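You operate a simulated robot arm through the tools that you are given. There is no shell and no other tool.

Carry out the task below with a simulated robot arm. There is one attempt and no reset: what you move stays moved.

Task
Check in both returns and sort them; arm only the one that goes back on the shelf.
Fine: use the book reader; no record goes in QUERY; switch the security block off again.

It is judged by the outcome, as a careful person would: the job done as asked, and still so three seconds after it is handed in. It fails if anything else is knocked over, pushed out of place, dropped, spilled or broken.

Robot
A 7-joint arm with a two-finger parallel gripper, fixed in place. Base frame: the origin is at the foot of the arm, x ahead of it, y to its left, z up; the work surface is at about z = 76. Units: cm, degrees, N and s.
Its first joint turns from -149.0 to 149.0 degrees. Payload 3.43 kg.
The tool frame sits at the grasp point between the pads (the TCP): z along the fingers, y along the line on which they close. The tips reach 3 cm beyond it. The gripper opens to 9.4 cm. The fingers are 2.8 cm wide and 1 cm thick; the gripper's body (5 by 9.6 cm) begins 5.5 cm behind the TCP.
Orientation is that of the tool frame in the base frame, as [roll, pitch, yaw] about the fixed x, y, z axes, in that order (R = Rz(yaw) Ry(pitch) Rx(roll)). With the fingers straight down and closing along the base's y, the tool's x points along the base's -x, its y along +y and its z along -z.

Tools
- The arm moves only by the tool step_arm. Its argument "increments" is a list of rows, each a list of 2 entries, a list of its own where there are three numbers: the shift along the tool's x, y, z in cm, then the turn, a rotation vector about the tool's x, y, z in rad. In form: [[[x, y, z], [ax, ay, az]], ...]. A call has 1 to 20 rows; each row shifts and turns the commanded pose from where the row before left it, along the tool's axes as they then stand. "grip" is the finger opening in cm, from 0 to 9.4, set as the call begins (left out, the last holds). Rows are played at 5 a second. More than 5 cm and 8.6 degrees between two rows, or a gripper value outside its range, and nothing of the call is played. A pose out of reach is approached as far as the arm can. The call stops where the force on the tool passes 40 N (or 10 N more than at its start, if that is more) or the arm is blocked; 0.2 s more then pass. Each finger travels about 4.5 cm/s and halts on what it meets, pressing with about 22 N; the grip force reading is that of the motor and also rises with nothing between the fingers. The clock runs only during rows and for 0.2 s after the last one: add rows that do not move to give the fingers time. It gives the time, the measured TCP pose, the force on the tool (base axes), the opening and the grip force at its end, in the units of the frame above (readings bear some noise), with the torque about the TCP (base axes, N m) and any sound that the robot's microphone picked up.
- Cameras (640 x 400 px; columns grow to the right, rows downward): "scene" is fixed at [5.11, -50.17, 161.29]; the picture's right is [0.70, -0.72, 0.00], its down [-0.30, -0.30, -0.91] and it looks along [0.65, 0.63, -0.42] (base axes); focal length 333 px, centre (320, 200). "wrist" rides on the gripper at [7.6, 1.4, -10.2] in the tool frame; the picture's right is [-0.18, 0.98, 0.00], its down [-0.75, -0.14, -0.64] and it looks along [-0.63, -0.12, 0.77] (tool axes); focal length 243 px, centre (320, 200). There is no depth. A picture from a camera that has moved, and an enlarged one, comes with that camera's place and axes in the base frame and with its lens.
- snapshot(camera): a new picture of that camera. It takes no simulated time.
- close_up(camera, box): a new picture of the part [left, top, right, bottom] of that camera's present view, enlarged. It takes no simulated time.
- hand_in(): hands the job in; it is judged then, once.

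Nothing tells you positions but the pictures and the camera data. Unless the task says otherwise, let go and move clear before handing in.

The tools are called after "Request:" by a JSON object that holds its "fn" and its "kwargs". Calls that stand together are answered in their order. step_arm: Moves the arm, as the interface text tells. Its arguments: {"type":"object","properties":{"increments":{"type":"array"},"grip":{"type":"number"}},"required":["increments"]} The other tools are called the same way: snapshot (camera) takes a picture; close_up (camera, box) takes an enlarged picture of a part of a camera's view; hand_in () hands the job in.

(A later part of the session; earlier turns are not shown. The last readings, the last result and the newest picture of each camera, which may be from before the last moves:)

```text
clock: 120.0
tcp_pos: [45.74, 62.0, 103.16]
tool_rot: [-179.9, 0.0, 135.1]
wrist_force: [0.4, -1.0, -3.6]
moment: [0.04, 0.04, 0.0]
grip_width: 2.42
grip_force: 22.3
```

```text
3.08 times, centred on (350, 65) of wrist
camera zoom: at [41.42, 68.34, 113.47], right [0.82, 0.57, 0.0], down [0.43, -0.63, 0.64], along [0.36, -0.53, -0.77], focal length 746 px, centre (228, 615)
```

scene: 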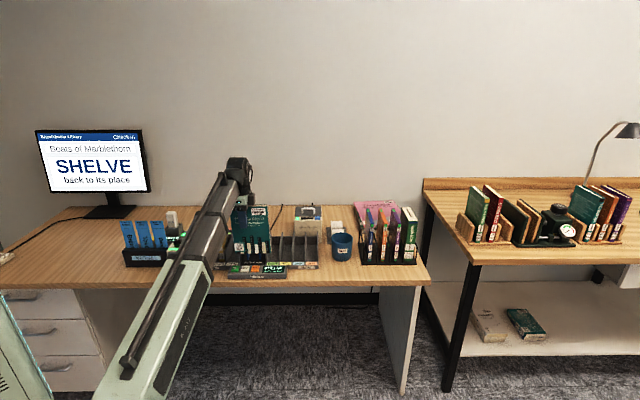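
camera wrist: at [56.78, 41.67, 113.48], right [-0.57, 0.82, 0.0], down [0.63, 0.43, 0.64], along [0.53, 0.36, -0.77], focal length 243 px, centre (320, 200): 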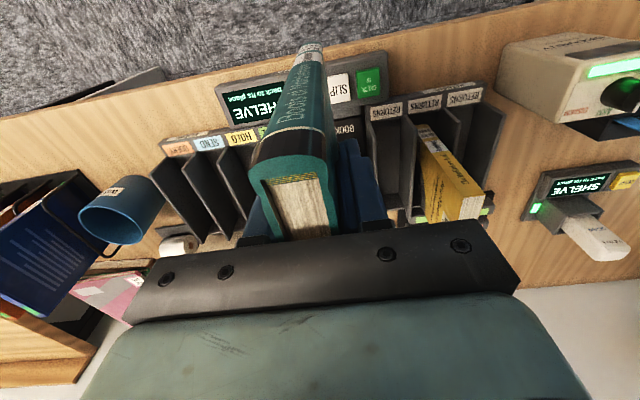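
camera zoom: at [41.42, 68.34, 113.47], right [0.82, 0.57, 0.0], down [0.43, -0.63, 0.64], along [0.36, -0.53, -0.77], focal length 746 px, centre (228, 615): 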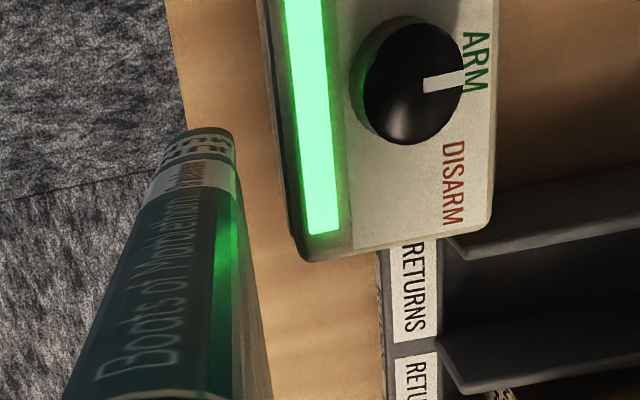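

Green and steady. I'll lower the book to pad height and ease in as before, checking the lamp at each stage.

Request:
{"fn": "step_arm", "kwargs": {"increments": [[[0, 0, 1], [0, 0, 0]], [[0, 0, 1.8], [0, 0, 0]], [[0, 0, 1.8], [0, 0, 0]], [[0, 0, 1.8], [0, 0, 0]], [[0, 0, 1.8], [0, 0, 0]], [[0, 0, 1.5], [0, 0, 0]], [[0, 0, 0.8], [0, 0, 0]], [[0, 0, 0], [0, 0, 0]]]}}

Request:
{"fn": "close_up", "kwargs": {"camera": "wrist", "box": [260, 0, 440, 130]}}

Request:
{"fn": "step_arm", "kwargs": {"increments": [[[0, 0.4, 0], [0, 0, 0]], [[0, 0.4, 0], [0, 0, 0]], [[0, 0.3, 0], [0, 0, 0]], [[0, 0.15, 0], [0, 0, 0]], [[0, 0, 0], [0, 0, 0]], [[0, 0, 0], [0, 0, 0]], [[0, 0, 0], [0, 0, 0]], [[0, 0, 0], [0, 0, 0]], [[0, 0, 0], [0, 0, 0]]]}}

Request:
{"fn": "close_up", "kwargs": {"camera": "wrist", "box": [260, 0, 440, 130]}}

```text
clock: 121.8
tcp_pos: [45.62, 61.99, 92.76]
tool_rot: [-180.0, 0.0, 135.1]
wrist_force: [-0.3, -0.3, -4.1]
moment: [0.06, 0.05, -0.04]
grip_width: 2.43
grip_force: 21.7
```

```text
3.08 times, centred on (350, 65) of wrist
camera zoom: at [41.44, 68.37, 103.02], right [0.82, 0.57, 0.0], down [0.43, -0.63, 0.64], along [0.36, -0.53, -0.77], focal length 746 px, centre (228, 615)
```

zoom: 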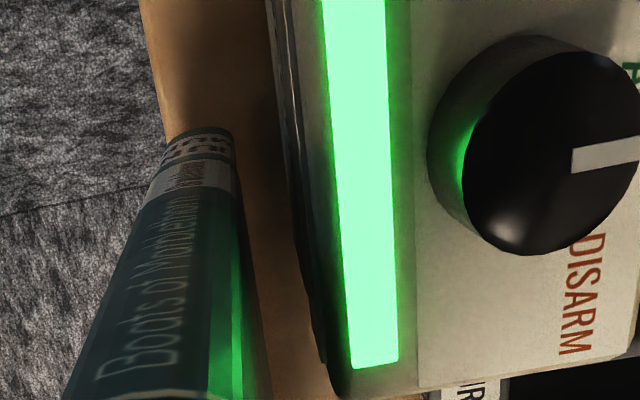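

```text
clock: 123.8
tcp_pos: [46.7, 62.67, 92.74]
tool_rot: [180.0, 0.0, 135.1]
wrist_force: [-0.4, -0.6, -4.0]
moment: [0.03, 0.08, -0.02]
grip_width: 2.45
grip_force: 21.9
```

```text
3.08 times, centred on (350, 65) of wrist
camera zoom: at [42.27, 69.29, 102.97], right [0.82, 0.57, 0.0], down [0.43, -0.63, 0.64], along [0.36, -0.53, -0.77], focal length 746 px, centre (228, 615)
```

zoom: 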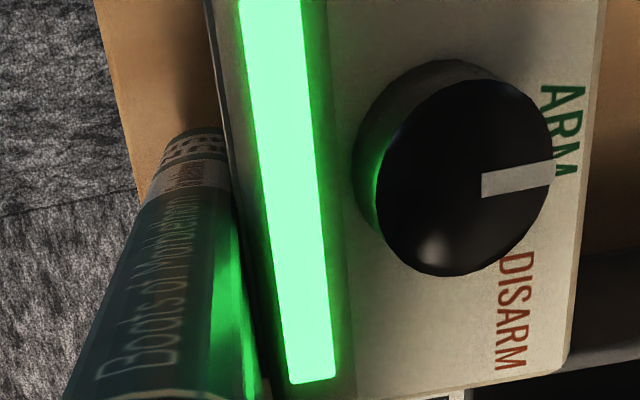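

The lamp stays green with the book at the pad. For certainty I'll repeat the full swipe along the pad, left then right, at this small gap.

Request:
{"fn": "step_arm", "kwargs": {"increments": [[[0.5, -0.12, 0], [0, 0, 0]], [[0.8, 0, 0], [0, 0, 0]], [[0.8, 0, 0], [0, 0, 0]], [[0.8, 0, 0], [0, 0, 0]], [[0.8, 0, 0], [0, 0, 0]], [[0.8, 0, 0], [0, 0, 0]], [[0.8, 0, 0], [0, 0, 0]], [[0.8, 0, 0], [0, 0, 0]], [[0.8, 0, 0], [0, 0, 0]], [[0.4, 0, 0], [0, 0, 0]], [[0, 0.1, 0], [0, 0, 0]], [[0, 0, 0], [0, 0, 0]], [[0, 0, 0], [0, 0, 0]], [[0, 0, 0], [0, 0, 0]], [[0, 0, 0], [0, 0, 0]]]}}

Request:
{"fn": "close_up", "kwargs": {"camera": "wrist", "box": [280, 40, 480, 240]}}

Request:
{"fn": "step_arm", "kwargs": {"increments": [[[-0.5, -0.1, 0], [0, 0, 0]], [[-0.8, 0, 0], [0, 0, 0]], [[-0.8, 0, 0], [0, 0, 0]], [[-0.8, 0, 0], [0, 0, 0]], [[-0.8, 0, 0], [0, 0, 0]], [[-0.8, 0, 0], [0, 0, 0]], [[-0.8, 0, 0], [0, 0, 0]], [[-0.8, 0, 0], [0, 0, 0]], [[-0.8, 0, 0], [0, 0, 0]], [[-0.8, 0, 0], [0, 0, 0]], [[-0.8, 0, 0], [0, 0, 0]], [[-0.8, 0, 0], [0, 0, 0]], [[-0.8, 0, 0], [0, 0, 0]], [[-0.8, 0, 0], [0, 0, 0]], [[0, 0, 0], [0, 0, 0]]]}}

Request:
{"fn": "snapshot", "kwargs": {"camera": "wrist"}}

```text
clock: 127.0
tcp_pos: [41.39, 68.01, 92.77]
tool_rot: [180.0, 0.1, 135.1]
wrist_force: [0.2, -0.5, -2.8]
moment: [0.05, 0.03, -0.01]
grip_width: 2.46
grip_force: 22.1
```

```text
2.00 times, centred on (380, 140) of wrist
camera zoom: at [37.09, 74.4, 102.96], right [0.82, 0.57, 0.0], down [0.43, -0.63, 0.64], along [0.36, -0.53, -0.77], focal length 485 px, centre (200, 320)
```

zoom: 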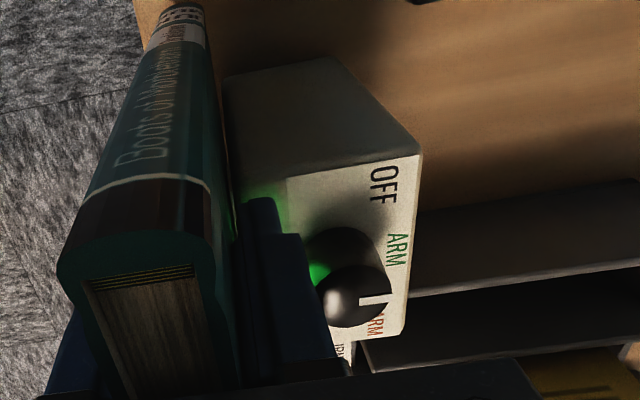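

```text
clock: 130.2
tcp_pos: [49.12, 60.13, 92.8]
tool_rot: [-180.0, 0.0, 135.1]
wrist_force: [-0.4, 0.7, -3.2]
moment: [0.04, 0.05, 0.02]
grip_width: 2.42
grip_force: 22.2
```

```text
taken
camera wrist: at [44.81, 66.55, 102.95], right [0.82, 0.57, 0.0], down [0.43, -0.63, 0.64], along [0.36, -0.53, -0.77], focal length 243 px, centre (320, 200)
```

wrist: 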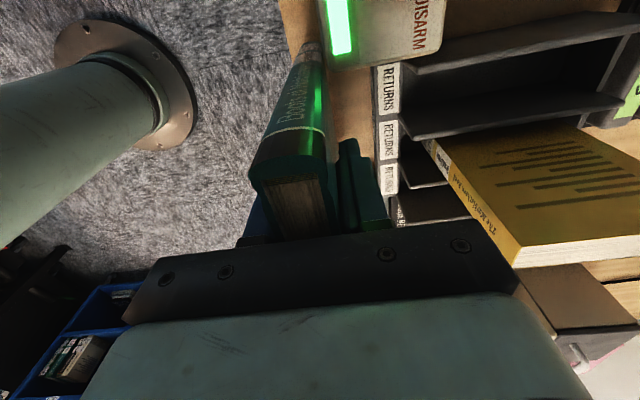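

The lamp stays steady green. It went green after the cover's middle was held at the pad, and the full swipe has now been repeated, so the teal book should be armed. I'll take it back up and right, turn it, and shelve it.

Request:
{"fn": "step_arm", "kwargs": {"increments": [[[0, -0.6, 0], [0, 0, 0]], [[0, -0.5, -1], [0, 0, 0]], [[0, 0, -2], [0, 0, 0]], [[0, 0, -2], [0, 0, 0]], [[0, 0, -2], [0, 0, 0]], [[0, 0, -2], [0, 0, 0]], [[0, 0, -1.5], [0, 0, 0]], [[-1.5, 0, 0], [0, 0, 0]], [[-2.2, 0, 0], [0, 0, 0]], [[-2.2, 0, 0], [0, 0, 0]], [[-2.2, 0, 0], [0, 0, 0]], [[-2.2, 0, 0], [0, 0, 0]], [[-2.2, 0, 0], [0, 0, 0]], [[-2.2, 0.3, 0], [0, 0, 0]], [[-2.2, 0.5, 0], [0, 0, 0]], [[-2.0, 0.3, 0], [0, 0, 0]], [[-1, 0, 0], [0, 0, 0]], [[0, 0, 0], [0, 0, 0]]]}}

Request:
{"fn": "step_arm", "kwargs": {"increments": [[[0, 0, 0], [0, 0, -0.07]], [[0, 0, 0], [0, 0, -0.1]], [[0, 0, 0], [0, 0, -0.1]], [[0, 0, 0], [0, 0, -0.1]], [[0, 0, 0], [0, 0, -0.1]], [[0, 0, 0], [0, 0, -0.1]], [[0, 0, 0], [0, 0, -0.1]], [[0, 0, 0], [0, 0, -0.1]], [[0, 0, 0], [0, 0, -0.1]], [[0, 0, 0], [0, 0, -0.1]], [[0, 0, 0], [0, 0, -0.1]], [[0, 0, 0], [0, 0, -0.1]], [[0, 0, 0], [0, 0, -0.1]], [[0, 0, 0], [0, 0, -0.1]], [[0, 0, 0], [0, 0, -0.1]], [[0, 0, 0], [0, 0, -0.1]], [[0, 0, 0], [0, 0, 0]]]}}

Request:
{"fn": "snapshot", "kwargs": {"camera": "wrist"}}

```text
clock: 134.0
tcp_pos: [63.18, 46.01, 103.17]
tool_rot: [-180.0, 0.1, 135.1]
wrist_force: [0.1, 0.2, -3.0]
moment: [0.03, 0.03, 0.0]
grip_width: 2.42
grip_force: 21.7
```

```text
clock: 137.6
tcp_pos: [63.11, 46.08, 103.18]
tool_rot: [-180.0, -0.1, -134.9]
wrist_force: [0.4, -0.7, -3.6]
moment: [-0.08, 0.08, -0.03]
grip_width: 2.45
grip_force: 21.8
```

```text
taken
camera wrist: at [56.81, 41.82, 113.47], right [-0.57, 0.82, 0.0], down [0.63, 0.43, 0.64], along [0.53, 0.36, -0.77], focal length 243 px, centre (320, 200)
```

wrist: 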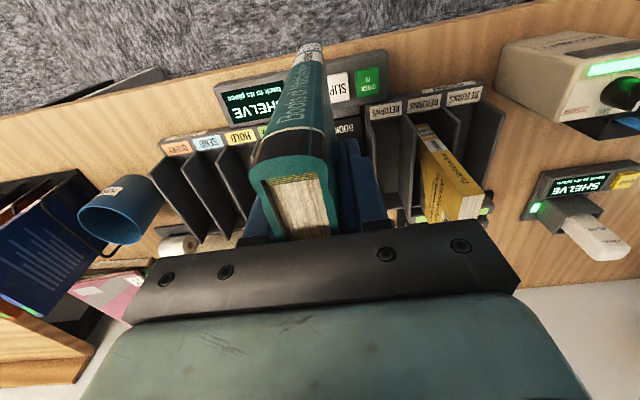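

Now I'll move the book over the SHELVE slot (s≈20.25), still raised.

Request:
{"fn": "step_arm", "kwargs": {"increments": [[[-1, -0.8, 0], [0, 0, 0]], [[-2, -1.2, 0], [0, 0, 0]], [[-2, -1.2, 0], [0, 0, 0]], [[-2, -1.2, 0], [0, 0, 0]], [[-2, -1.2, 0], [0, 0, 0]], [[-2, -1.2, 0], [0, 0, 0]], [[-2, -1.0, 0], [0, 0, 0]], [[-1, -0.4, 0], [0, 0, 0]], [[0, 0, 0], [0, 0, 0]]]}}

Request:
{"fn": "snapshot", "kwargs": {"camera": "wrist"}}

Request:
{"fn": "close_up", "kwargs": {"camera": "wrist", "box": [200, 0, 400, 125]}}

Request:
{"fn": "close_up", "kwargs": {"camera": "scene", "box": [210, 190, 330, 280]}}

```text
clock: 139.6
tcp_pos: [78.78, 50.27, 103.12]
tool_rot: [-180.0, 0.0, -135.0]
wrist_force: [0.5, -0.6, -2.4]
moment: [-0.06, 0.01, 0.03]
grip_width: 2.42
grip_force: 22.4
```

```text
taken
camera wrist: at [72.5, 45.83, 113.43], right [-0.56, 0.83, 0.0], down [0.63, 0.43, 0.64], along [0.53, 0.36, -0.77], focal length 243 px, centre (320, 200)
```

wrist: 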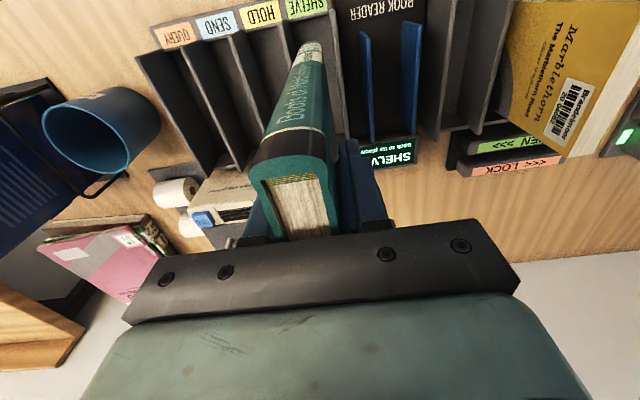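

```text
3.20 times, centred on (300, 62) of wrist
camera zoom: at [72.5, 45.83, 113.43], right [-0.56, 0.83, 0.0], down [0.63, 0.43, 0.64], along [0.53, 0.36, -0.77], focal length 776 px, centre (384, 640)
```

zoom: 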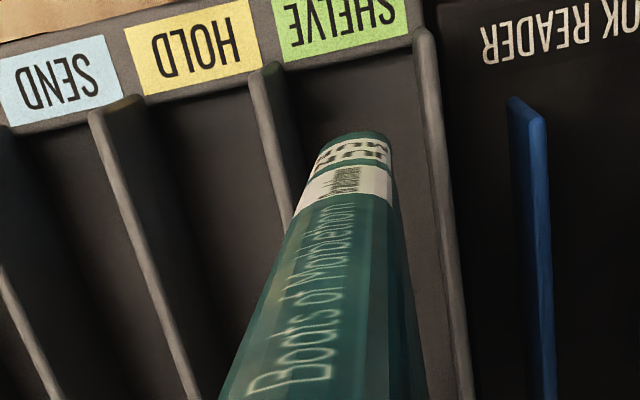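

```text
4.44 times, centred on (270, 235) of scene
camera zoom: at [5.11, -50.17, 161.29], right [0.7, -0.72, 0.0], down [-0.3, -0.3, -0.91], along [0.65, 0.63, -0.42], focal length 1482 px, centre (542, 44)
```

zoom: 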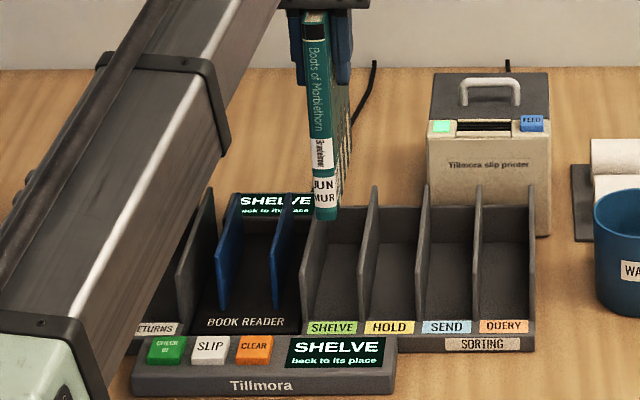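

The book hangs between the SHELVE slot's dividers (s≈17.9 and 22.9). I'll trim 0.15 cm right and lower it.

Request:
{"fn": "step_arm", "kwargs": {"increments": [[[0, -0.15, 0.8], [0, 0, 0]], [[0, 0, 1.5], [0, 0, 0]], [[0, 0, 1.6], [0, 0, 0]], [[0, 0, 1.6], [0, 0, 0]], [[0, 0, 1.6], [0, 0, 0]], [[0, 0, 1.6], [0, 0, 0]], [[0, 0, 1.3], [0, 0, 0]], [[0, 0, 0.7], [0, 0, 0]], [[0, 0, 0], [0, 0, 0]]]}}

Request:
{"fn": "snapshot", "kwargs": {"camera": "wrist"}}

Request:
{"fn": "close_up", "kwargs": {"camera": "scene", "box": [210, 190, 330, 280]}}

```text
clock: 141.6
tcp_pos: [79.02, 50.18, 92.56]
tool_rot: [179.9, 0.0, -135.0]
wrist_force: [0.6, 0.1, -3.6]
moment: [-0.08, 0.05, 0.04]
grip_width: 2.43
grip_force: 21.5
```

```text
taken
camera wrist: at [72.71, 45.75, 102.75], right [-0.56, 0.83, 0.0], down [0.63, 0.43, 0.64], along [0.53, 0.36, -0.77], focal length 243 px, centre (320, 200)
```

wrist: 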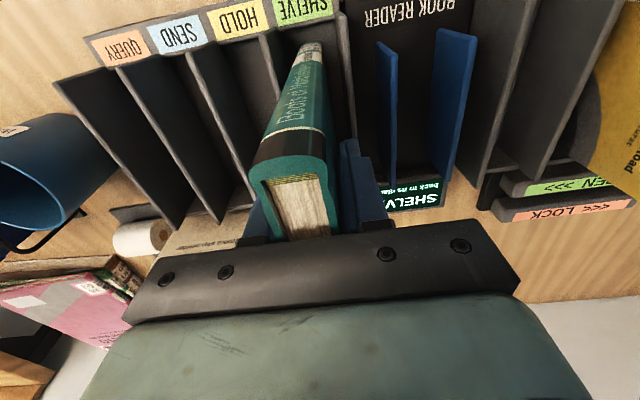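

```text
4.44 times, centred on (270, 235) of scene
camera zoom: at [5.11, -50.17, 161.29], right [0.7, -0.72, 0.0], down [-0.3, -0.3, -0.91], along [0.65, 0.63, -0.42], focal length 1482 px, centre (542, 44)
```

zoom: 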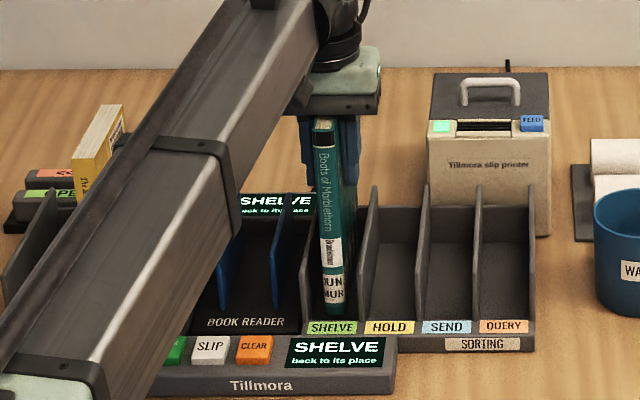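

The book is inside the SHELVE slot. I'll lower the last bit gently until it touches.

Request:
{"fn": "step_arm", "kwargs": {"increments": [[[0, 0, 0.25], [0, 0, 0]], [[0, 0, 0.2], [0, 0, 0]], [[0, 0, 0.15], [0, 0, 0]], [[0, 0, 0], [0, 0, 0]]]}}

```text
clock: 142.6
tcp_pos: [78.93, 49.88, 91.96]
tool_rot: [180.0, -0.1, -135.0]
wrist_force: [0.2, -0.8, -3.2]
moment: [-0.06, 0.02, 0.01]
grip_width: 2.44
grip_force: 22.2
```

Request:
{"fn": "step_arm", "kwargs": {"increments": [[[0, 0, 0.1], [0, 0, 0]], [[0, 0, 0.1], [0, 0, 0]], [[0, 0, 0.1], [0, 0, 0]], [[0, 0, 0], [0, 0, 0]]]}}

```text
clock: 143.6
tcp_pos: [78.99, 50.01, 91.62]
tool_rot: [180.0, 0.0, -135.0]
wrist_force: [0.3, -0.2, -3.5]
moment: [-0.06, 0.05, 0.0]
grip_width: 2.42
grip_force: 21.6
```

Request:
{"fn": "step_arm", "kwargs": {"increments": [[[0, 0, 0.1], [0, 0, 0]], [[0, 0, 0.1], [0, 0, 0]], [[0, 0, 0], [0, 0, 0]]]}}

```text
clock: 144.4
tcp_pos: [78.86, 50.06, 91.42]
tool_rot: [180.0, 0.0, -135.0]
wrist_force: [-1.1, 0.5, -2.9]
moment: [-0.07, 0.06, -0.03]
grip_width: 2.42
grip_force: 21.8
```

Request:
{"fn": "step_arm", "kwargs": {"increments": [[[0, 0, 0.1], [0, 0, 0]], [[0, 0, 0.1], [0, 0, 0]], [[0, 0, 0], [0, 0, 0]]]}}

Request:
{"fn": "close_up", "kwargs": {"camera": "scene", "box": [250, 220, 300, 270]}}

```text
clock: 145.2
tcp_pos: [78.83, 50.19, 91.32]
tool_rot: [-180.0, 0.1, -134.9]
wrist_force: [0.7, 2.8, 17.8]
moment: [0.08, 0.03, 0.02]
grip_width: 2.46
grip_force: 22.3
```

```text
8.00 times, centred on (275, 245) of scene
camera zoom: at [5.11, -50.17, 161.29], right [0.7, -0.72, 0.0], down [-0.3, -0.3, -0.91], along [0.65, 0.63, -0.42], focal length 2667 px, centre (680, -160)
```

zoom: 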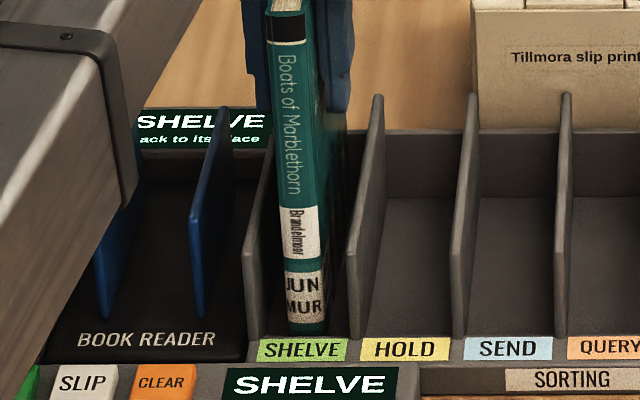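

The book rests on the slot floor. I'll ease off slightly and release it.

Request:
{"fn": "step_arm", "kwargs": {"increments": [[[0, 0, -0.1], [0, 0, 0]], [[0, 0, 0], [0, 0, 0]]]}}

Request:
{"fn": "step_arm", "kwargs": {"increments": [[[0, 0, 0], [0, 0, 0]], [[0, 0, 0], [0, 0, 0]], [[0, 0, 0], [0, 0, 0]], [[0, 0, 0], [0, 0, 0]], [[0, 0, 0], [0, 0, 0]]], "grip": 4.6}}

Request:
{"fn": "close_up", "kwargs": {"camera": "scene", "box": [230, 200, 310, 270]}}

Request:
{"fn": "snapshot", "kwargs": {"camera": "wrist"}}

```text
clock: 145.8
tcp_pos: [78.97, 50.1, 91.23]
tool_rot: [-179.9, 0.0, -135.1]
wrist_force: [0.4, 2.4, 3.5]
moment: [0.56, -0.4, 0.03]
grip_width: 2.42
grip_force: 22.2
```

```text
clock: 147.0
tcp_pos: [78.93, 50.15, 91.29]
tool_rot: [180.0, 0.1, -135.1]
wrist_force: [-0.3, 0.3, -0.9]
moment: [-0.01, 0.0, -0.03]
grip_width: 4.58
grip_force: 0.1
```

```text
5.71 times, centred on (270, 235) of scene
camera zoom: at [5.11, -50.17, 161.29], right [0.7, -0.72, 0.0], down [-0.3, -0.3, -0.91], along [0.65, 0.63, -0.42], focal length 1905 px, centre (606, 0)
```

zoom: 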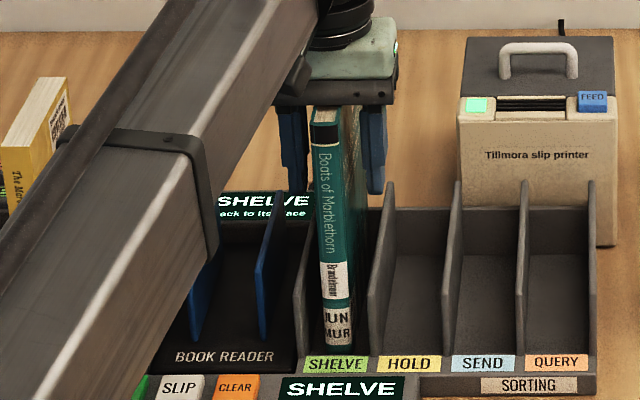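

```text
taken
camera wrist: at [72.67, 45.78, 101.61], right [-0.56, 0.83, 0.0], down [0.63, 0.43, 0.64], along [0.53, 0.36, -0.77], focal length 243 px, centre (320, 200)
```

wrist: 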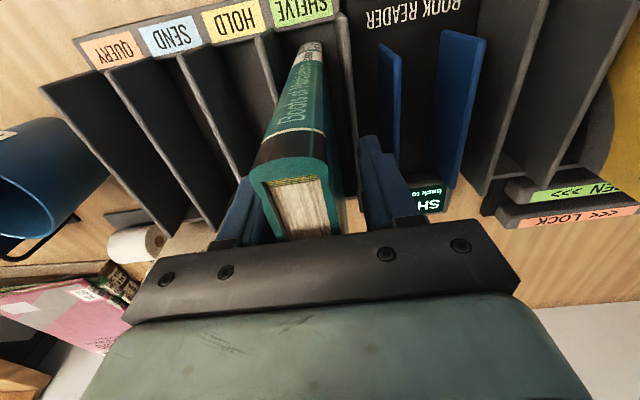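

The teal book stands upright in SHELVE. I'll rise and go back to the security knob to switch it off before handling the yellow book.

Request:
{"fn": "step_arm", "kwargs": {"increments": [[[0, 0, -1.5], [0, 0, 0]], [[0, 0, -2.2], [0, 0, 0]], [[0, 0, -2.2], [0, 0, 0]], [[0, 0, -2.2], [0, 0, 0]], [[0, 0, -2], [0, 0, 0]], [[1.5, 1.5, 0], [0, 0, 0]], [[2, 2.5, 0], [0, 0, 0]], [[2, 2.5, 0], [0, 0, 0]], [[2, 2.5, 0], [0, 0, 0]], [[2, 2.5, 0], [0, 0, 0]], [[0, 2.5, 0], [0, 0, 0]], [[0, 2.5, 0], [0, 0, 0]], [[0, 0, 0], [0, 0, 0]]]}}

Request:
{"fn": "step_arm", "kwargs": {"increments": [[[0, 1.5, 0], [0, 0, 0]], [[0, 2.5, 0], [0, 0, 0]], [[0, 2.5, 0], [0, 0, 0]], [[0, 2.5, 0], [0, 0, 0]], [[0, 2.5, 0], [0, 0, 0]], [[0, 2.5, 0], [0, 0, 0]], [[0, 2.5, 0], [0, 0, 0]], [[0, 2.3, 0], [0, 0, 0]], [[0, 1, 0], [0, 0, 0]], [[0, 0, 0], [0, 0, 0]]], "grip": 5.0}}

Request:
{"fn": "snapshot", "kwargs": {"camera": "wrist"}}

Request:
{"fn": "snapshot", "kwargs": {"camera": "scene"}}

```text
clock: 149.8
tcp_pos: [60.38, 55.03, 101.46]
tool_rot: [-179.9, 0.0, -135.0]
wrist_force: [0.2, 0.2, -0.6]
moment: [0.02, -0.01, -0.02]
grip_width: 4.6
grip_force: 0.1
```

```text
clock: 152.0
tcp_pos: [46.57, 69.17, 101.37]
tool_rot: [-180.0, 0.1, -135.0]
wrist_force: [0.2, 0.2, -0.2]
moment: [0.0, 0.03, 0.0]
grip_width: 5.03
grip_force: 0.1
```

```text
taken
camera wrist: at [40.25, 64.89, 111.66], right [-0.56, 0.83, 0.0], down [0.63, 0.43, 0.64], along [0.53, 0.36, -0.77], focal length 243 px, centre (320, 200)
```

wrist: 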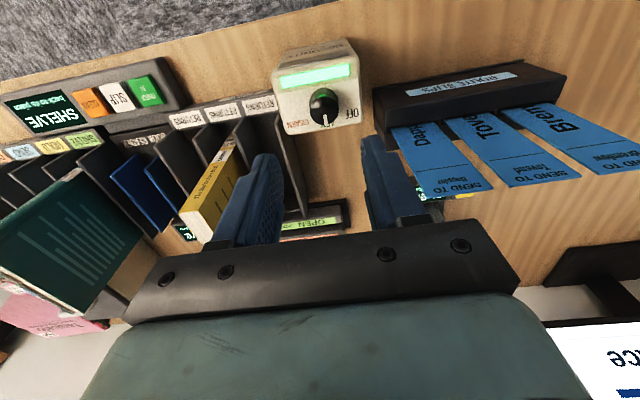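

```text
taken
```

scene: 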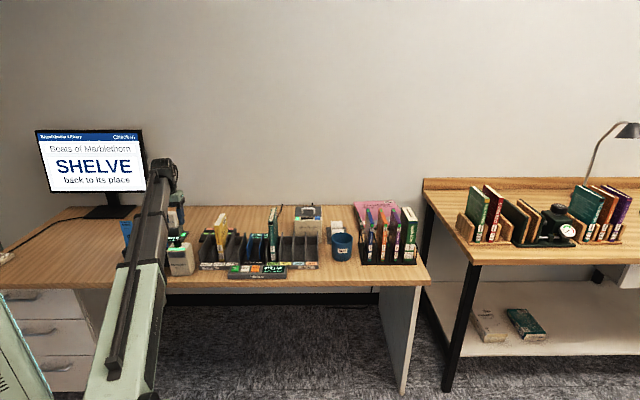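

Request:
{"fn": "close_up", "kwargs": {"camera": "wrist", "box": [250, 50, 390, 150]}}

```text
4.00 times, centred on (320, 100) of wrist
camera zoom: at [40.25, 64.89, 111.66], right [-0.56, 0.83, 0.0], down [0.63, 0.43, 0.64], along [0.53, 0.36, -0.77], focal length 970 px, centre (320, 600)
```

zoom: 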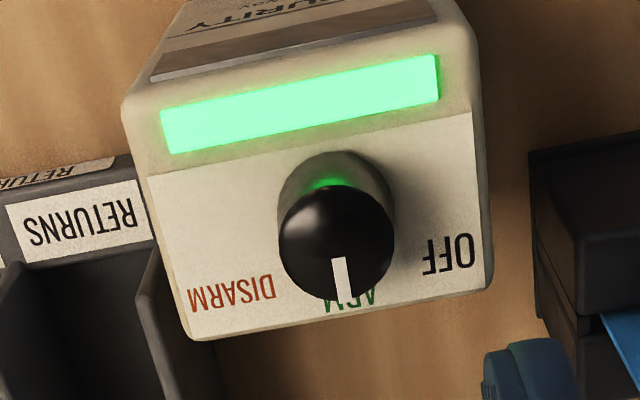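

The knob is where it was. I'll centre over it, descend and grip it.

Request:
{"fn": "step_arm", "kwargs": {"increments": [[[0.09, 0.44, 0.5], [0, 0, 0]], [[0, 0, 2], [0, 0, 0]], [[0, 0, 2], [0, 0, 0]], [[0, 0, 2], [0, 0, 0]], [[0, 0, 1.6], [0, 0, 0]], [[0, 0, 0.8], [0, 0, 0]], [[0, 0, 0.4], [0, 0, 0]], [[0, 0, 0], [0, 0, 0]]]}}

Request:
{"fn": "snapshot", "kwargs": {"camera": "wrist"}}

Request:
{"fn": "step_arm", "kwargs": {"increments": [[[0, 0, 0], [0, 0, 0]], [[0, 0, 0], [0, 0, 0]], [[0, 0, 0], [0, 0, 0]], [[0, 0, 0], [0, 0, 0]]], "grip": 0}}

```text
clock: 153.8
tcp_pos: [46.18, 69.25, 92.16]
tool_rot: [-180.0, 0.0, -135.0]
wrist_force: [-0.6, -1.0, 0.6]
moment: [-0.02, 0.02, -0.02]
grip_width: 5.01
grip_force: 0.0
```

```text
taken
camera wrist: at [39.84, 65.02, 102.34], right [-0.56, 0.83, 0.0], down [0.63, 0.43, 0.64], along [0.53, 0.36, -0.77], focal length 243 px, centre (320, 200)
```

wrist: 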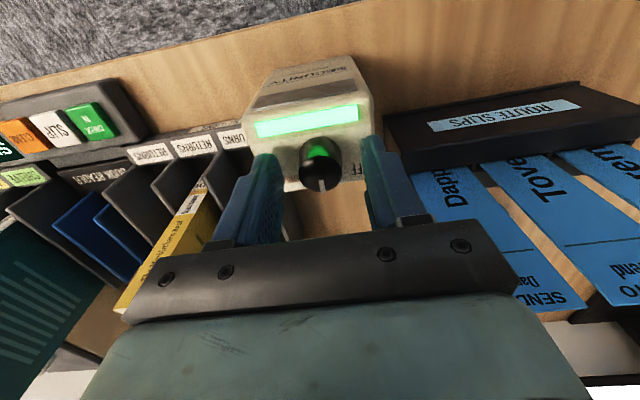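

```text
clock: 154.8
tcp_pos: [46.12, 69.34, 92.09]
tool_rot: [-180.0, 0.0, -135.0]
wrist_force: [-0.1, -0.9, -0.9]
moment: [-0.02, -0.03, 0.03]
grip_width: 2.6
grip_force: 44.8
```

The knob is gripped dead centre. I'll turn it counter-clockwise about 50° back to OFF.

Request:
{"fn": "step_arm", "kwargs": {"increments": [[[0, 0, 0], [0, 0, -0.06]], [[0, 0, 0], [0, 0, -0.09]], [[0, 0, 0], [0, 0, -0.09]], [[0, 0, 0], [0, 0, -0.09]], [[0, 0, 0], [0, 0, -0.09]], [[0, 0, 0], [0, 0, -0.09]], [[0, 0, 0], [0, 0, -0.09]], [[0, 0, 0], [0, 0, -0.09]], [[0, 0, 0], [0, 0, -0.09]], [[0, 0, 0], [0, 0, -0.09]], [[0, 0, 0], [0, 0, 0]]]}}

Request:
{"fn": "snapshot", "kwargs": {"camera": "wrist"}}

Request:
{"fn": "close_up", "kwargs": {"camera": "wrist", "box": [250, 60, 390, 200]}}

```text
clock: 157.2
tcp_pos: [46.2, 69.28, 92.18]
tool_rot: [-180.0, -0.1, -85.0]
wrist_force: [-1.0, 3.9, 1.0]
moment: [0.91, 0.13, 0.02]
grip_width: 2.64
grip_force: 45.3
```

```text
taken
camera wrist: at [45.51, 61.67, 102.35], right [-1.0, 0.1, 0.0], down [0.08, 0.76, 0.64], along [0.06, 0.64, -0.77], focal length 243 px, centre (320, 200)
```

wrist: 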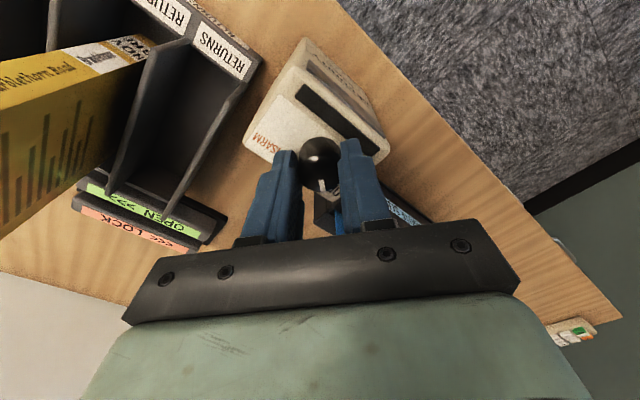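

```text
2.86 times, centred on (320, 130) of wrist
camera zoom: at [45.51, 61.67, 102.35], right [-1.0, 0.1, 0.0], down [0.08, 0.76, 0.64], along [0.06, 0.64, -0.77], focal length 693 px, centre (320, 400)
```

zoom: 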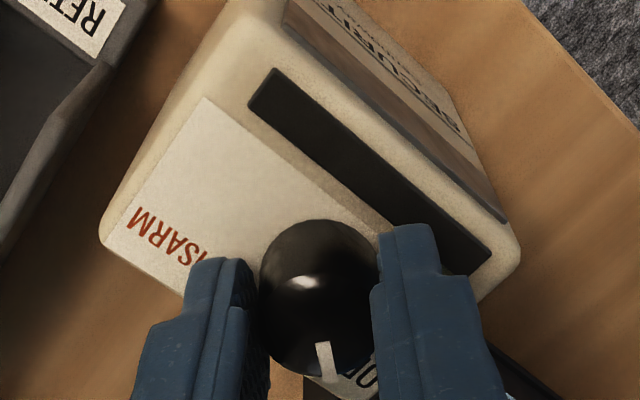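

The lamp is dark, so the block is off. I'll release the knob, rise and check the pointer.

Request:
{"fn": "step_arm", "kwargs": {"increments": [[[0, 0, 0], [0, 0, 0]], [[0, 0, 0], [0, 0, 0]], [[0, 0, 0], [0, 0, 0]]], "grip": 5.0}}

Request:
{"fn": "step_arm", "kwargs": {"increments": [[[0, 0, -1], [0, 0, 0]], [[0, 0, -2], [0, 0, 0]], [[0, 0, -2.5], [0, 0, 0]], [[0, 0, -2.5], [0, 0, 0]], [[0, 0, -1.5], [0, 0, 0]], [[0, 0, 0], [0, 0, 0]]]}}

Request:
{"fn": "close_up", "kwargs": {"camera": "wrist", "box": [250, 20, 390, 160]}}

```text
clock: 158.0
tcp_pos: [46.29, 69.36, 92.1]
tool_rot: [-180.0, 0.0, -85.1]
wrist_force: [-0.4, -0.1, 0.3]
moment: [0.01, 0.02, 0.02]
grip_width: 4.99
grip_force: 0.1
```

```text
clock: 159.4
tcp_pos: [46.23, 69.31, 101.58]
tool_rot: [-180.0, 0.0, -85.1]
wrist_force: [-0.2, -0.1, -0.1]
moment: [0.02, -0.01, 0.02]
grip_width: 5.0
grip_force: 0.1
```

```text
2.86 times, centred on (320, 90) of wrist
camera zoom: at [45.56, 61.71, 111.81], right [-0.99, 0.1, 0.0], down [0.08, 0.76, 0.64], along [0.06, 0.64, -0.77], focal length 693 px, centre (320, 514)
```

zoom: 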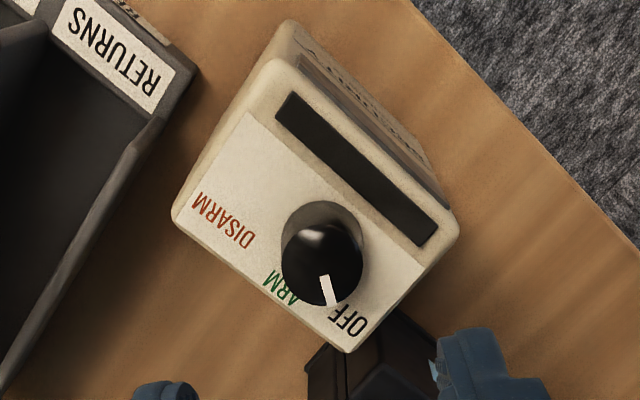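

The knob is back at OFF with the lamp dark. I'll turn the tool back in line with the desk and move above the yellow book.

Request:
{"fn": "step_arm", "kwargs": {"increments": [[[0, 0, 0], [0, 0, 0.1]], [[0, 0, 0], [0, 0, 0.13]], [[0, 0, 0], [0, 0, 0.13]], [[0, 0, 0], [0, 0, 0.13]], [[0, 0, 0], [0, 0, 0.13]], [[0, 0, 0], [0, 0, 0.13]], [[0, 0, 0], [0, 0, 0.12]], [[-1, -1.5, 0], [0, 0, 0]], [[-1.5, -2.5, 0], [0, 0, 0]], [[-1.5, -2.5, 0], [0, 0, 0]], [[-1.5, -2.5, 0], [0, 0, 0]], [[-1.5, -2.5, 0], [0, 0, 0]], [[-1.5, -2, 0], [0, 0, 0]], [[-0.8, -1, 0], [0, 0, 0]], [[0, 0, 0], [0, 0, 0]]]}}

Request:
{"fn": "snapshot", "kwargs": {"camera": "wrist"}}

Request:
{"fn": "close_up", "kwargs": {"camera": "scene", "box": [180, 190, 300, 290]}}

```text
clock: 162.6
tcp_pos: [63.02, 65.56, 101.62]
tool_rot: [-180.0, 0.0, -135.0]
wrist_force: [-0.6, -0.3, -1.0]
moment: [0.01, 0.02, -0.01]
grip_width: 5.0
grip_force: 0.1
```

```text
taken
camera wrist: at [56.68, 61.18, 111.9], right [-0.57, 0.82, 0.0], down [0.63, 0.43, 0.64], along [0.53, 0.36, -0.77], focal length 243 px, centre (320, 200)
```

wrist: 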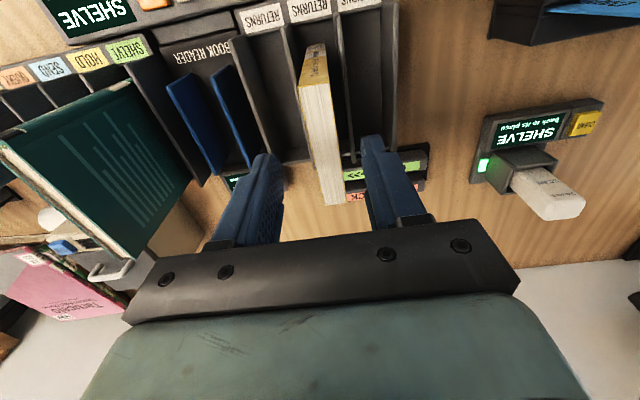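

```text
4.00 times, centred on (240, 240) of scene
camera zoom: at [5.11, -50.17, 161.29], right [0.7, -0.72, 0.0], down [-0.3, -0.3, -0.91], along [0.65, 0.63, -0.42], focal length 1334 px, centre (640, 40)
```

zoom: 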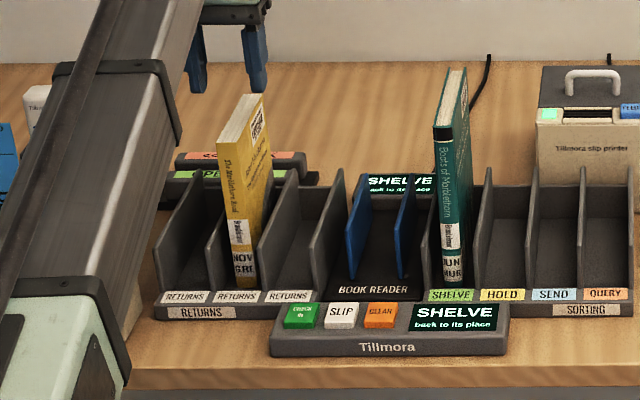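

Request:
{"fn": "close_up", "kwargs": {"camera": "wrist", "box": [240, 20, 420, 220]}}

```text
2.00 times, centred on (330, 120) of wrist
camera zoom: at [56.68, 61.18, 111.9], right [-0.57, 0.82, 0.0], down [0.63, 0.43, 0.64], along [0.53, 0.36, -0.77], focal length 485 px, centre (300, 360)
```

zoom: 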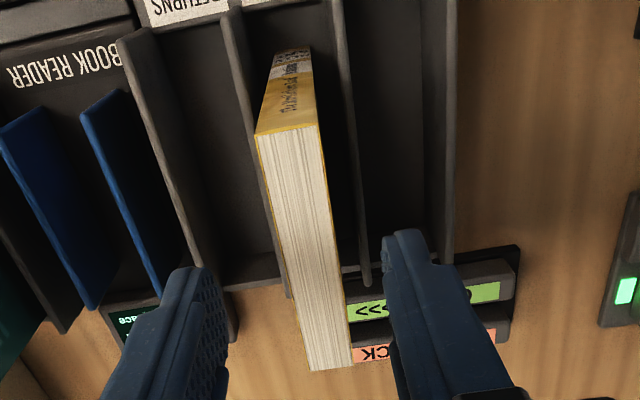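

The yellow book is at s≈-1.9, about 2.1 cm thick and 10.6 cm deep, with its top at z≈94.7. I'll centre on it, descend and grip.

Request:
{"fn": "step_arm", "kwargs": {"increments": [[[0.3, 0.1, 1], [0, 0, 0]], [[0, 0, 2], [0, 0, 0]], [[0, 0, 2], [0, 0, 0]], [[0, 0, 2], [0, 0, 0]], [[0, 0, 1.6], [0, 0, 0]], [[0, 0, 1.2], [0, 0, 0]], [[0, 0, 0.7], [0, 0, 0]], [[0, 0, 0], [0, 0, 0]]], "grip": 4.6}}

Request:
{"fn": "snapshot", "kwargs": {"camera": "wrist"}}

Request:
{"fn": "step_arm", "kwargs": {"increments": [[[0, 0, 0], [0, 0, 0]], [[0, 0, 0], [0, 0, 0]], [[0, 0, 0], [0, 0, 0]], [[0, 0, 0], [0, 0, 0]], [[0, 0, 0], [0, 0, 0]]], "grip": 0}}

```text
clock: 164.4
tcp_pos: [62.66, 65.54, 91.16]
tool_rot: [180.0, 0.0, -134.9]
wrist_force: [-0.4, -0.1, 0.2]
moment: [0.0, 0.01, 0.02]
grip_width: 4.61
grip_force: 0.1
```

```text
taken
camera wrist: at [56.44, 61.15, 101.3], right [-0.57, 0.82, 0.0], down [0.63, 0.43, 0.64], along [0.53, 0.36, -0.77], focal length 243 px, centre (320, 200)
```

wrist: 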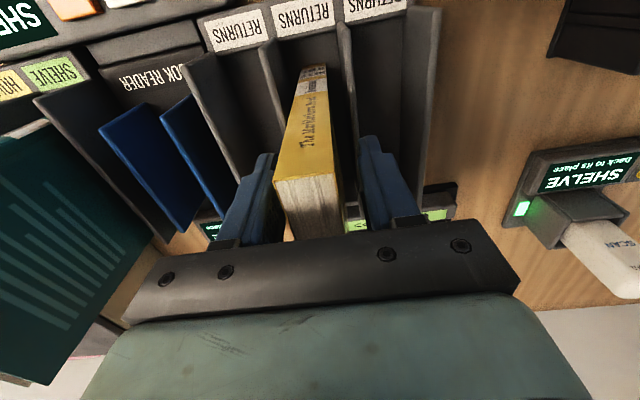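

```text
clock: 165.6
tcp_pos: [62.8, 65.49, 90.96]
tool_rot: [-179.9, 0.0, -135.0]
wrist_force: [1.1, -0.5, -0.3]
moment: [0.0, -0.08, -0.05]
grip_width: 2.62
grip_force: 22.3
```

The yellow book is held at 2.6 cm thickness. I'll lift it out and carry it over to the reader.

Request:
{"fn": "step_arm", "kwargs": {"increments": [[[0, 0, -0.7], [0, 0, 0]], [[0, 0, -1.2], [0, 0, 0]], [[0, 0, -1.6], [0, 0, 0]], [[0, 0, -1.6], [0, 0, 0]], [[0, 0, -1.6], [0, 0, 0]], [[0, 0, -1.6], [0, 0, 0]], [[0, 0, -1.6], [0, 0, 0]], [[0, 0, -1.6], [0, 0, 0]], [[0, 0, 0], [0, 0, 0]], [[0, -1, 0], [0, 0, 0]], [[0, -1.8, 0], [0, 0, 0]], [[0, -1.9, 0], [0, 0, 0]], [[0, -1.9, 0], [0, 0, 0]], [[0, -1.9, 0], [0, 0, 0]], [[0, -1.9, 0], [0, 0, 0]], [[0, -1.9, 0], [0, 0, 0]], [[0, -1.2, 0], [0, 0, 0]], [[0, -0.4, 0], [0, 0, 0]], [[0, 0, 0], [0, 0, 0]]]}}

Request:
{"fn": "close_up", "kwargs": {"camera": "wrist", "box": [220, 0, 420, 125]}}

Request:
{"fn": "snapshot", "kwargs": {"camera": "wrist"}}

Request:
{"fn": "close_up", "kwargs": {"camera": "scene", "box": [180, 190, 300, 290]}}

```text
clock: 169.6
tcp_pos: [72.52, 55.54, 102.47]
tool_rot: [180.0, 0.1, -135.1]
wrist_force: [0.3, -0.3, -1.3]
moment: [-0.04, 0.02, -0.02]
grip_width: 2.61
grip_force: 22.4
```

```text
3.20 times, centred on (320, 62) of wrist
camera zoom: at [66.29, 51.27, 112.82], right [-0.57, 0.82, 0.0], down [0.63, 0.43, 0.64], along [0.53, 0.36, -0.77], focal length 776 px, centre (320, 640)
```

zoom: 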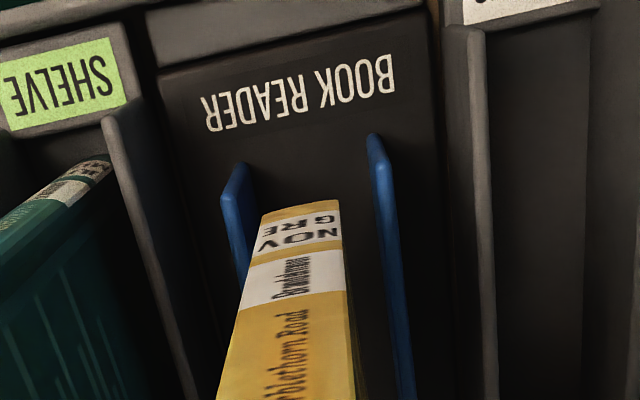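

```text
taken
camera wrist: at [66.29, 51.27, 112.82], right [-0.57, 0.82, 0.0], down [0.63, 0.43, 0.64], along [0.53, 0.36, -0.77], focal length 243 px, centre (320, 200)
```

wrist: 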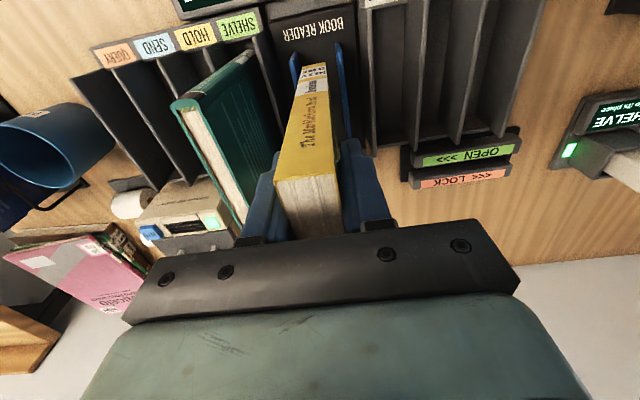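

```text
4.00 times, centred on (240, 240) of scene
camera zoom: at [5.11, -50.17, 161.29], right [0.7, -0.72, 0.0], down [-0.3, -0.3, -0.91], along [0.65, 0.63, -0.42], focal length 1334 px, centre (640, 40)
```

zoom: 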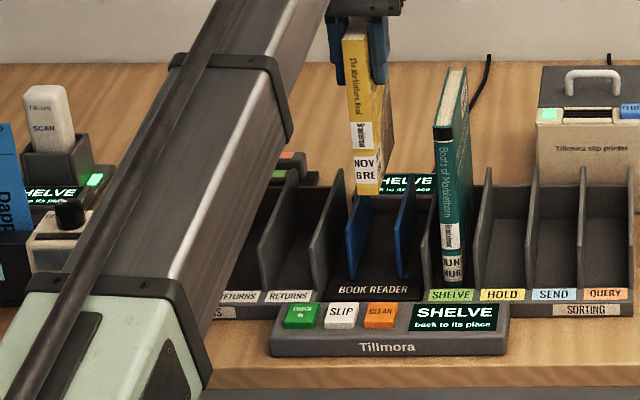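

The yellow book hangs centred over the reader. I'll lower it to just above the floor, then in fine steps.

Request:
{"fn": "step_arm", "kwargs": {"increments": [[[0, 0, 1.0], [0, 0, 0]], [[0, 0, 1.6], [0, 0, 0]], [[0, 0, 1.6], [0, 0, 0]], [[0, 0, 1.6], [0, 0, 0]], [[0, 0, 1.6], [0, 0, 0]], [[0, 0, 1.4], [0, 0, 0]], [[0, 0, 1.0], [0, 0, 0]], [[0, 0, 0.5], [0, 0, 0]], [[0, 0, 0], [0, 0, 0]]]}}

Request:
{"fn": "close_up", "kwargs": {"camera": "scene", "box": [210, 200, 310, 280]}}

Request:
{"fn": "step_arm", "kwargs": {"increments": [[[0, 0, 0.15], [0, 0, 0]], [[0, 0, 0.15], [0, 0, 0]], [[0, 0, 0.1], [0, 0, 0]], [[0, 0, 0], [0, 0, 0]]]}}

```text
clock: 171.6
tcp_pos: [72.56, 55.74, 92.31]
tool_rot: [-180.0, 0.0, -135.0]
wrist_force: [-0.1, 0.6, -1.7]
moment: [-0.03, 0.02, 0.02]
grip_width: 2.63
grip_force: 22.0
```

```text
5.00 times, centred on (260, 240) of scene
camera zoom: at [5.11, -50.17, 161.29], right [0.7, -0.72, 0.0], down [-0.3, -0.3, -0.91], along [0.65, 0.63, -0.42], focal length 1667 px, centre (620, 0)
```

zoom: 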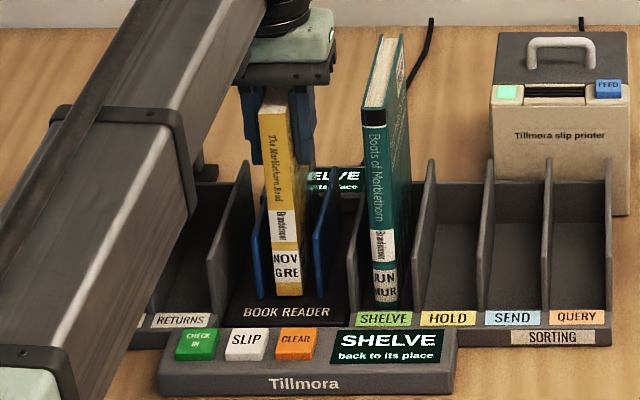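

```text
clock: 172.6
tcp_pos: [72.45, 55.7, 91.79]
tool_rot: [-180.0, -0.1, -135.1]
wrist_force: [0.3, -0.9, 0.2]
moment: [0.08, -0.08, 0.01]
grip_width: 2.6
grip_force: 22.3
```

Request:
{"fn": "step_arm", "kwargs": {"increments": [[[0, 0, 0.08], [0, 0, 0]], [[0, 0, 0.07], [0, 0, 0]], [[0, 0, 0], [0, 0, 0]]]}}

```text
clock: 173.4
tcp_pos: [72.5, 55.64, 91.9]
tool_rot: [180.0, 0.1, -135.1]
wrist_force: [-1.7, -0.5, 18.0]
moment: [0.08, 0.08, -0.01]
grip_width: 2.64
grip_force: 21.6
```

The book has touched the reader floor. I'll ease off, release it and rise.

Request:
{"fn": "step_arm", "kwargs": {"increments": [[[0, 0, -0.12], [0, 0, 0]], [[0, 0, 0], [0, 0, 0]]]}}

Request:
{"fn": "step_arm", "kwargs": {"increments": [[[0, 0, 0], [0, 0, 0]], [[0, 0, 0], [0, 0, 0]], [[0, 0, 0], [0, 0, 0]], [[0, 0, 0], [0, 0, 0]], [[0, 0, 0], [0, 0, 0]]], "grip": 4.6}}

Request:
{"fn": "step_arm", "kwargs": {"increments": [[[0, 0, -1.2], [0, 0, 0]], [[0, 0, -2], [0, 0, 0]], [[0, 0, -2], [0, 0, 0]], [[0, 0, -2], [0, 0, 0]], [[0, 0, -2], [0, 0, 0]], [[0, 0, 0], [0, 0, 0]]]}}

Request:
{"fn": "close_up", "kwargs": {"camera": "scene", "box": [210, 200, 310, 280]}}

```text
clock: 174.0
tcp_pos: [72.56, 55.65, 91.73]
tool_rot: [180.0, -0.1, -135.0]
wrist_force: [-1.7, 0.2, 4.7]
moment: [0.22, -0.11, 0.04]
grip_width: 2.59
grip_force: 22.4
```

```text
clock: 175.2
tcp_pos: [72.61, 55.71, 91.99]
tool_rot: [-179.9, 0.0, -134.9]
wrist_force: [0.0, 0.3, -0.4]
moment: [-0.01, -0.01, 0.02]
grip_width: 4.6
grip_force: 0.0
```

```text
clock: 176.6
tcp_pos: [72.63, 55.54, 101.0]
tool_rot: [180.0, 0.1, -135.0]
wrist_force: [-0.1, -0.3, 0.0]
moment: [0.03, 0.05, 0.02]
grip_width: 4.6
grip_force: 0.1
```

```text
5.00 times, centred on (260, 240) of scene
camera zoom: at [5.11, -50.17, 161.29], right [0.7, -0.72, 0.0], down [-0.3, -0.3, -0.91], along [0.65, 0.63, -0.42], focal length 1667 px, centre (620, 0)
```

zoom: 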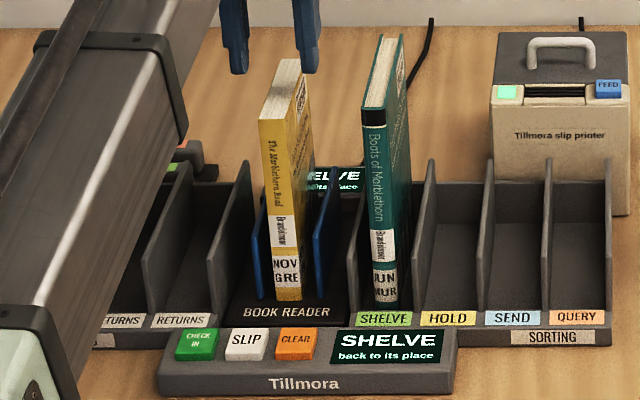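

The yellow book stands in the reader. I'll move over to the CHECK IN button with the fingers closed.

Request:
{"fn": "step_arm", "kwargs": {"increments": [[[1.5, 0.8, 0], [0, 0, 0]], [[2.5, 1.3, 0], [0, 0, 0]], [[2.5, 1.3, 0], [0, 0, 0]], [[2.5, 1.3, 0], [0, 0, 0]], [[2.0, 1.0, 0], [0, 0, 0]], [[0.77, 0.43, 0], [0, 0, 0]], [[0, 0, 0], [0, 0, 0]], [[0, 0, 2.5], [0, 0, 0]], [[0, 0, 3], [0, 0, 0]], [[0, 0, 3], [0, 0, 0]], [[0, 0, 3], [0, 0, 0]], [[0, 0, 2.5], [0, 0, 0]], [[0, 0, 2], [0, 0, 0]], [[0, 0, 1.2], [0, 0, 0]], [[0, 0, 0], [0, 0, 0]]], "grip": 0}}

Request:
{"fn": "snapshot", "kwargs": {"camera": "wrist"}}

Request:
{"fn": "close_up", "kwargs": {"camera": "scene", "box": [200, 210, 300, 290]}}

```text
clock: 179.8
tcp_pos: [59.92, 51.72, 83.87]
tool_rot: [-180.0, 0.0, -135.0]
wrist_force: [0.4, -0.2, 1.1]
moment: [0.0, 0.03, -0.01]
grip_width: 0.01
grip_force: 21.1
```

```text
taken
camera wrist: at [53.72, 47.45, 94.14], right [-0.57, 0.82, 0.0], down [0.63, 0.43, 0.64], along [0.53, 0.36, -0.77], focal length 243 px, centre (320, 200)
```

wrist: 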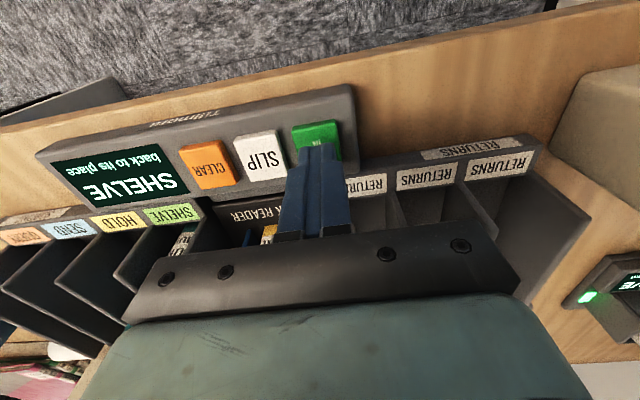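

```text
5.00 times, centred on (250, 250) of scene
camera zoom: at [5.11, -50.17, 161.29], right [0.7, -0.72, 0.0], down [-0.3, -0.3, -0.91], along [0.65, 0.63, -0.42], focal length 1667 px, centre (670, -50)
```

zoom: 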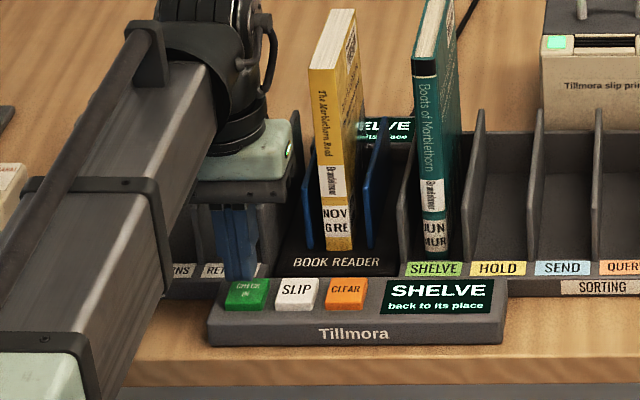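

I'm right over CHECK IN, and I'll press it gently as before.

Request:
{"fn": "step_arm", "kwargs": {"increments": [[[0, 0, 0.6], [0, 0, 0]], [[0, 0, 0.6], [0, 0, 0]], [[0, 0, 0.4], [0, 0, 0]], [[0, 0, 0.2], [0, 0, 0]], [[0, 0, 0.15], [0, 0, 0]], [[0, 0, 0.15], [0, 0, 0]], [[0, 0, 0], [0, 0, 0]]]}}

Request:
{"fn": "close_up", "kwargs": {"camera": "scene", "box": [200, 210, 300, 290]}}

Request:
{"fn": "close_up", "kwargs": {"camera": "scene", "box": [20, 110, 180, 210]}}

```text
clock: 181.4
tcp_pos: [59.88, 51.72, 81.75]
tool_rot: [180.0, 0.0, -135.1]
wrist_force: [2.8, -4.4, 7.8]
moment: [-0.09, -0.05, -0.02]
grip_width: 0.0
grip_force: 21.8
heard: click
```

```text
5.00 times, centred on (250, 250) of scene
camera zoom: at [5.11, -50.17, 161.29], right [0.7, -0.72, 0.0], down [-0.3, -0.3, -0.91], along [0.65, 0.63, -0.42], focal length 1667 px, centre (670, -50)
```

zoom: 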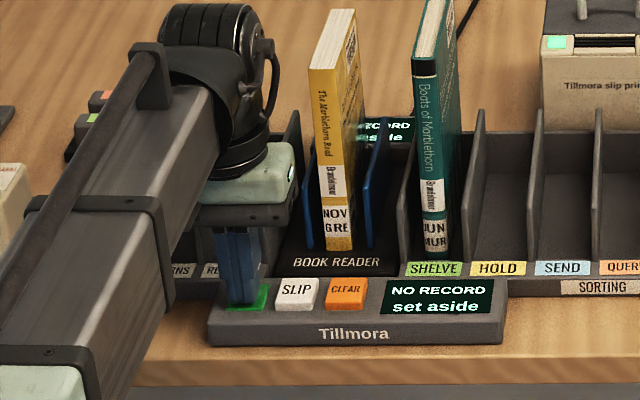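

```text
4.00 times, centred on (100, 160) of scene
camera zoom: at [5.11, -50.17, 161.29], right [0.7, -0.72, 0.0], down [-0.3, -0.3, -0.91], along [0.65, 0.63, -0.42], focal length 1334 px, centre (1200, 360)
```

zoom: 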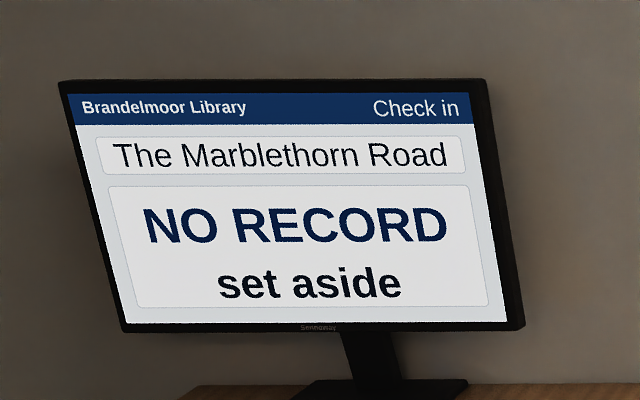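

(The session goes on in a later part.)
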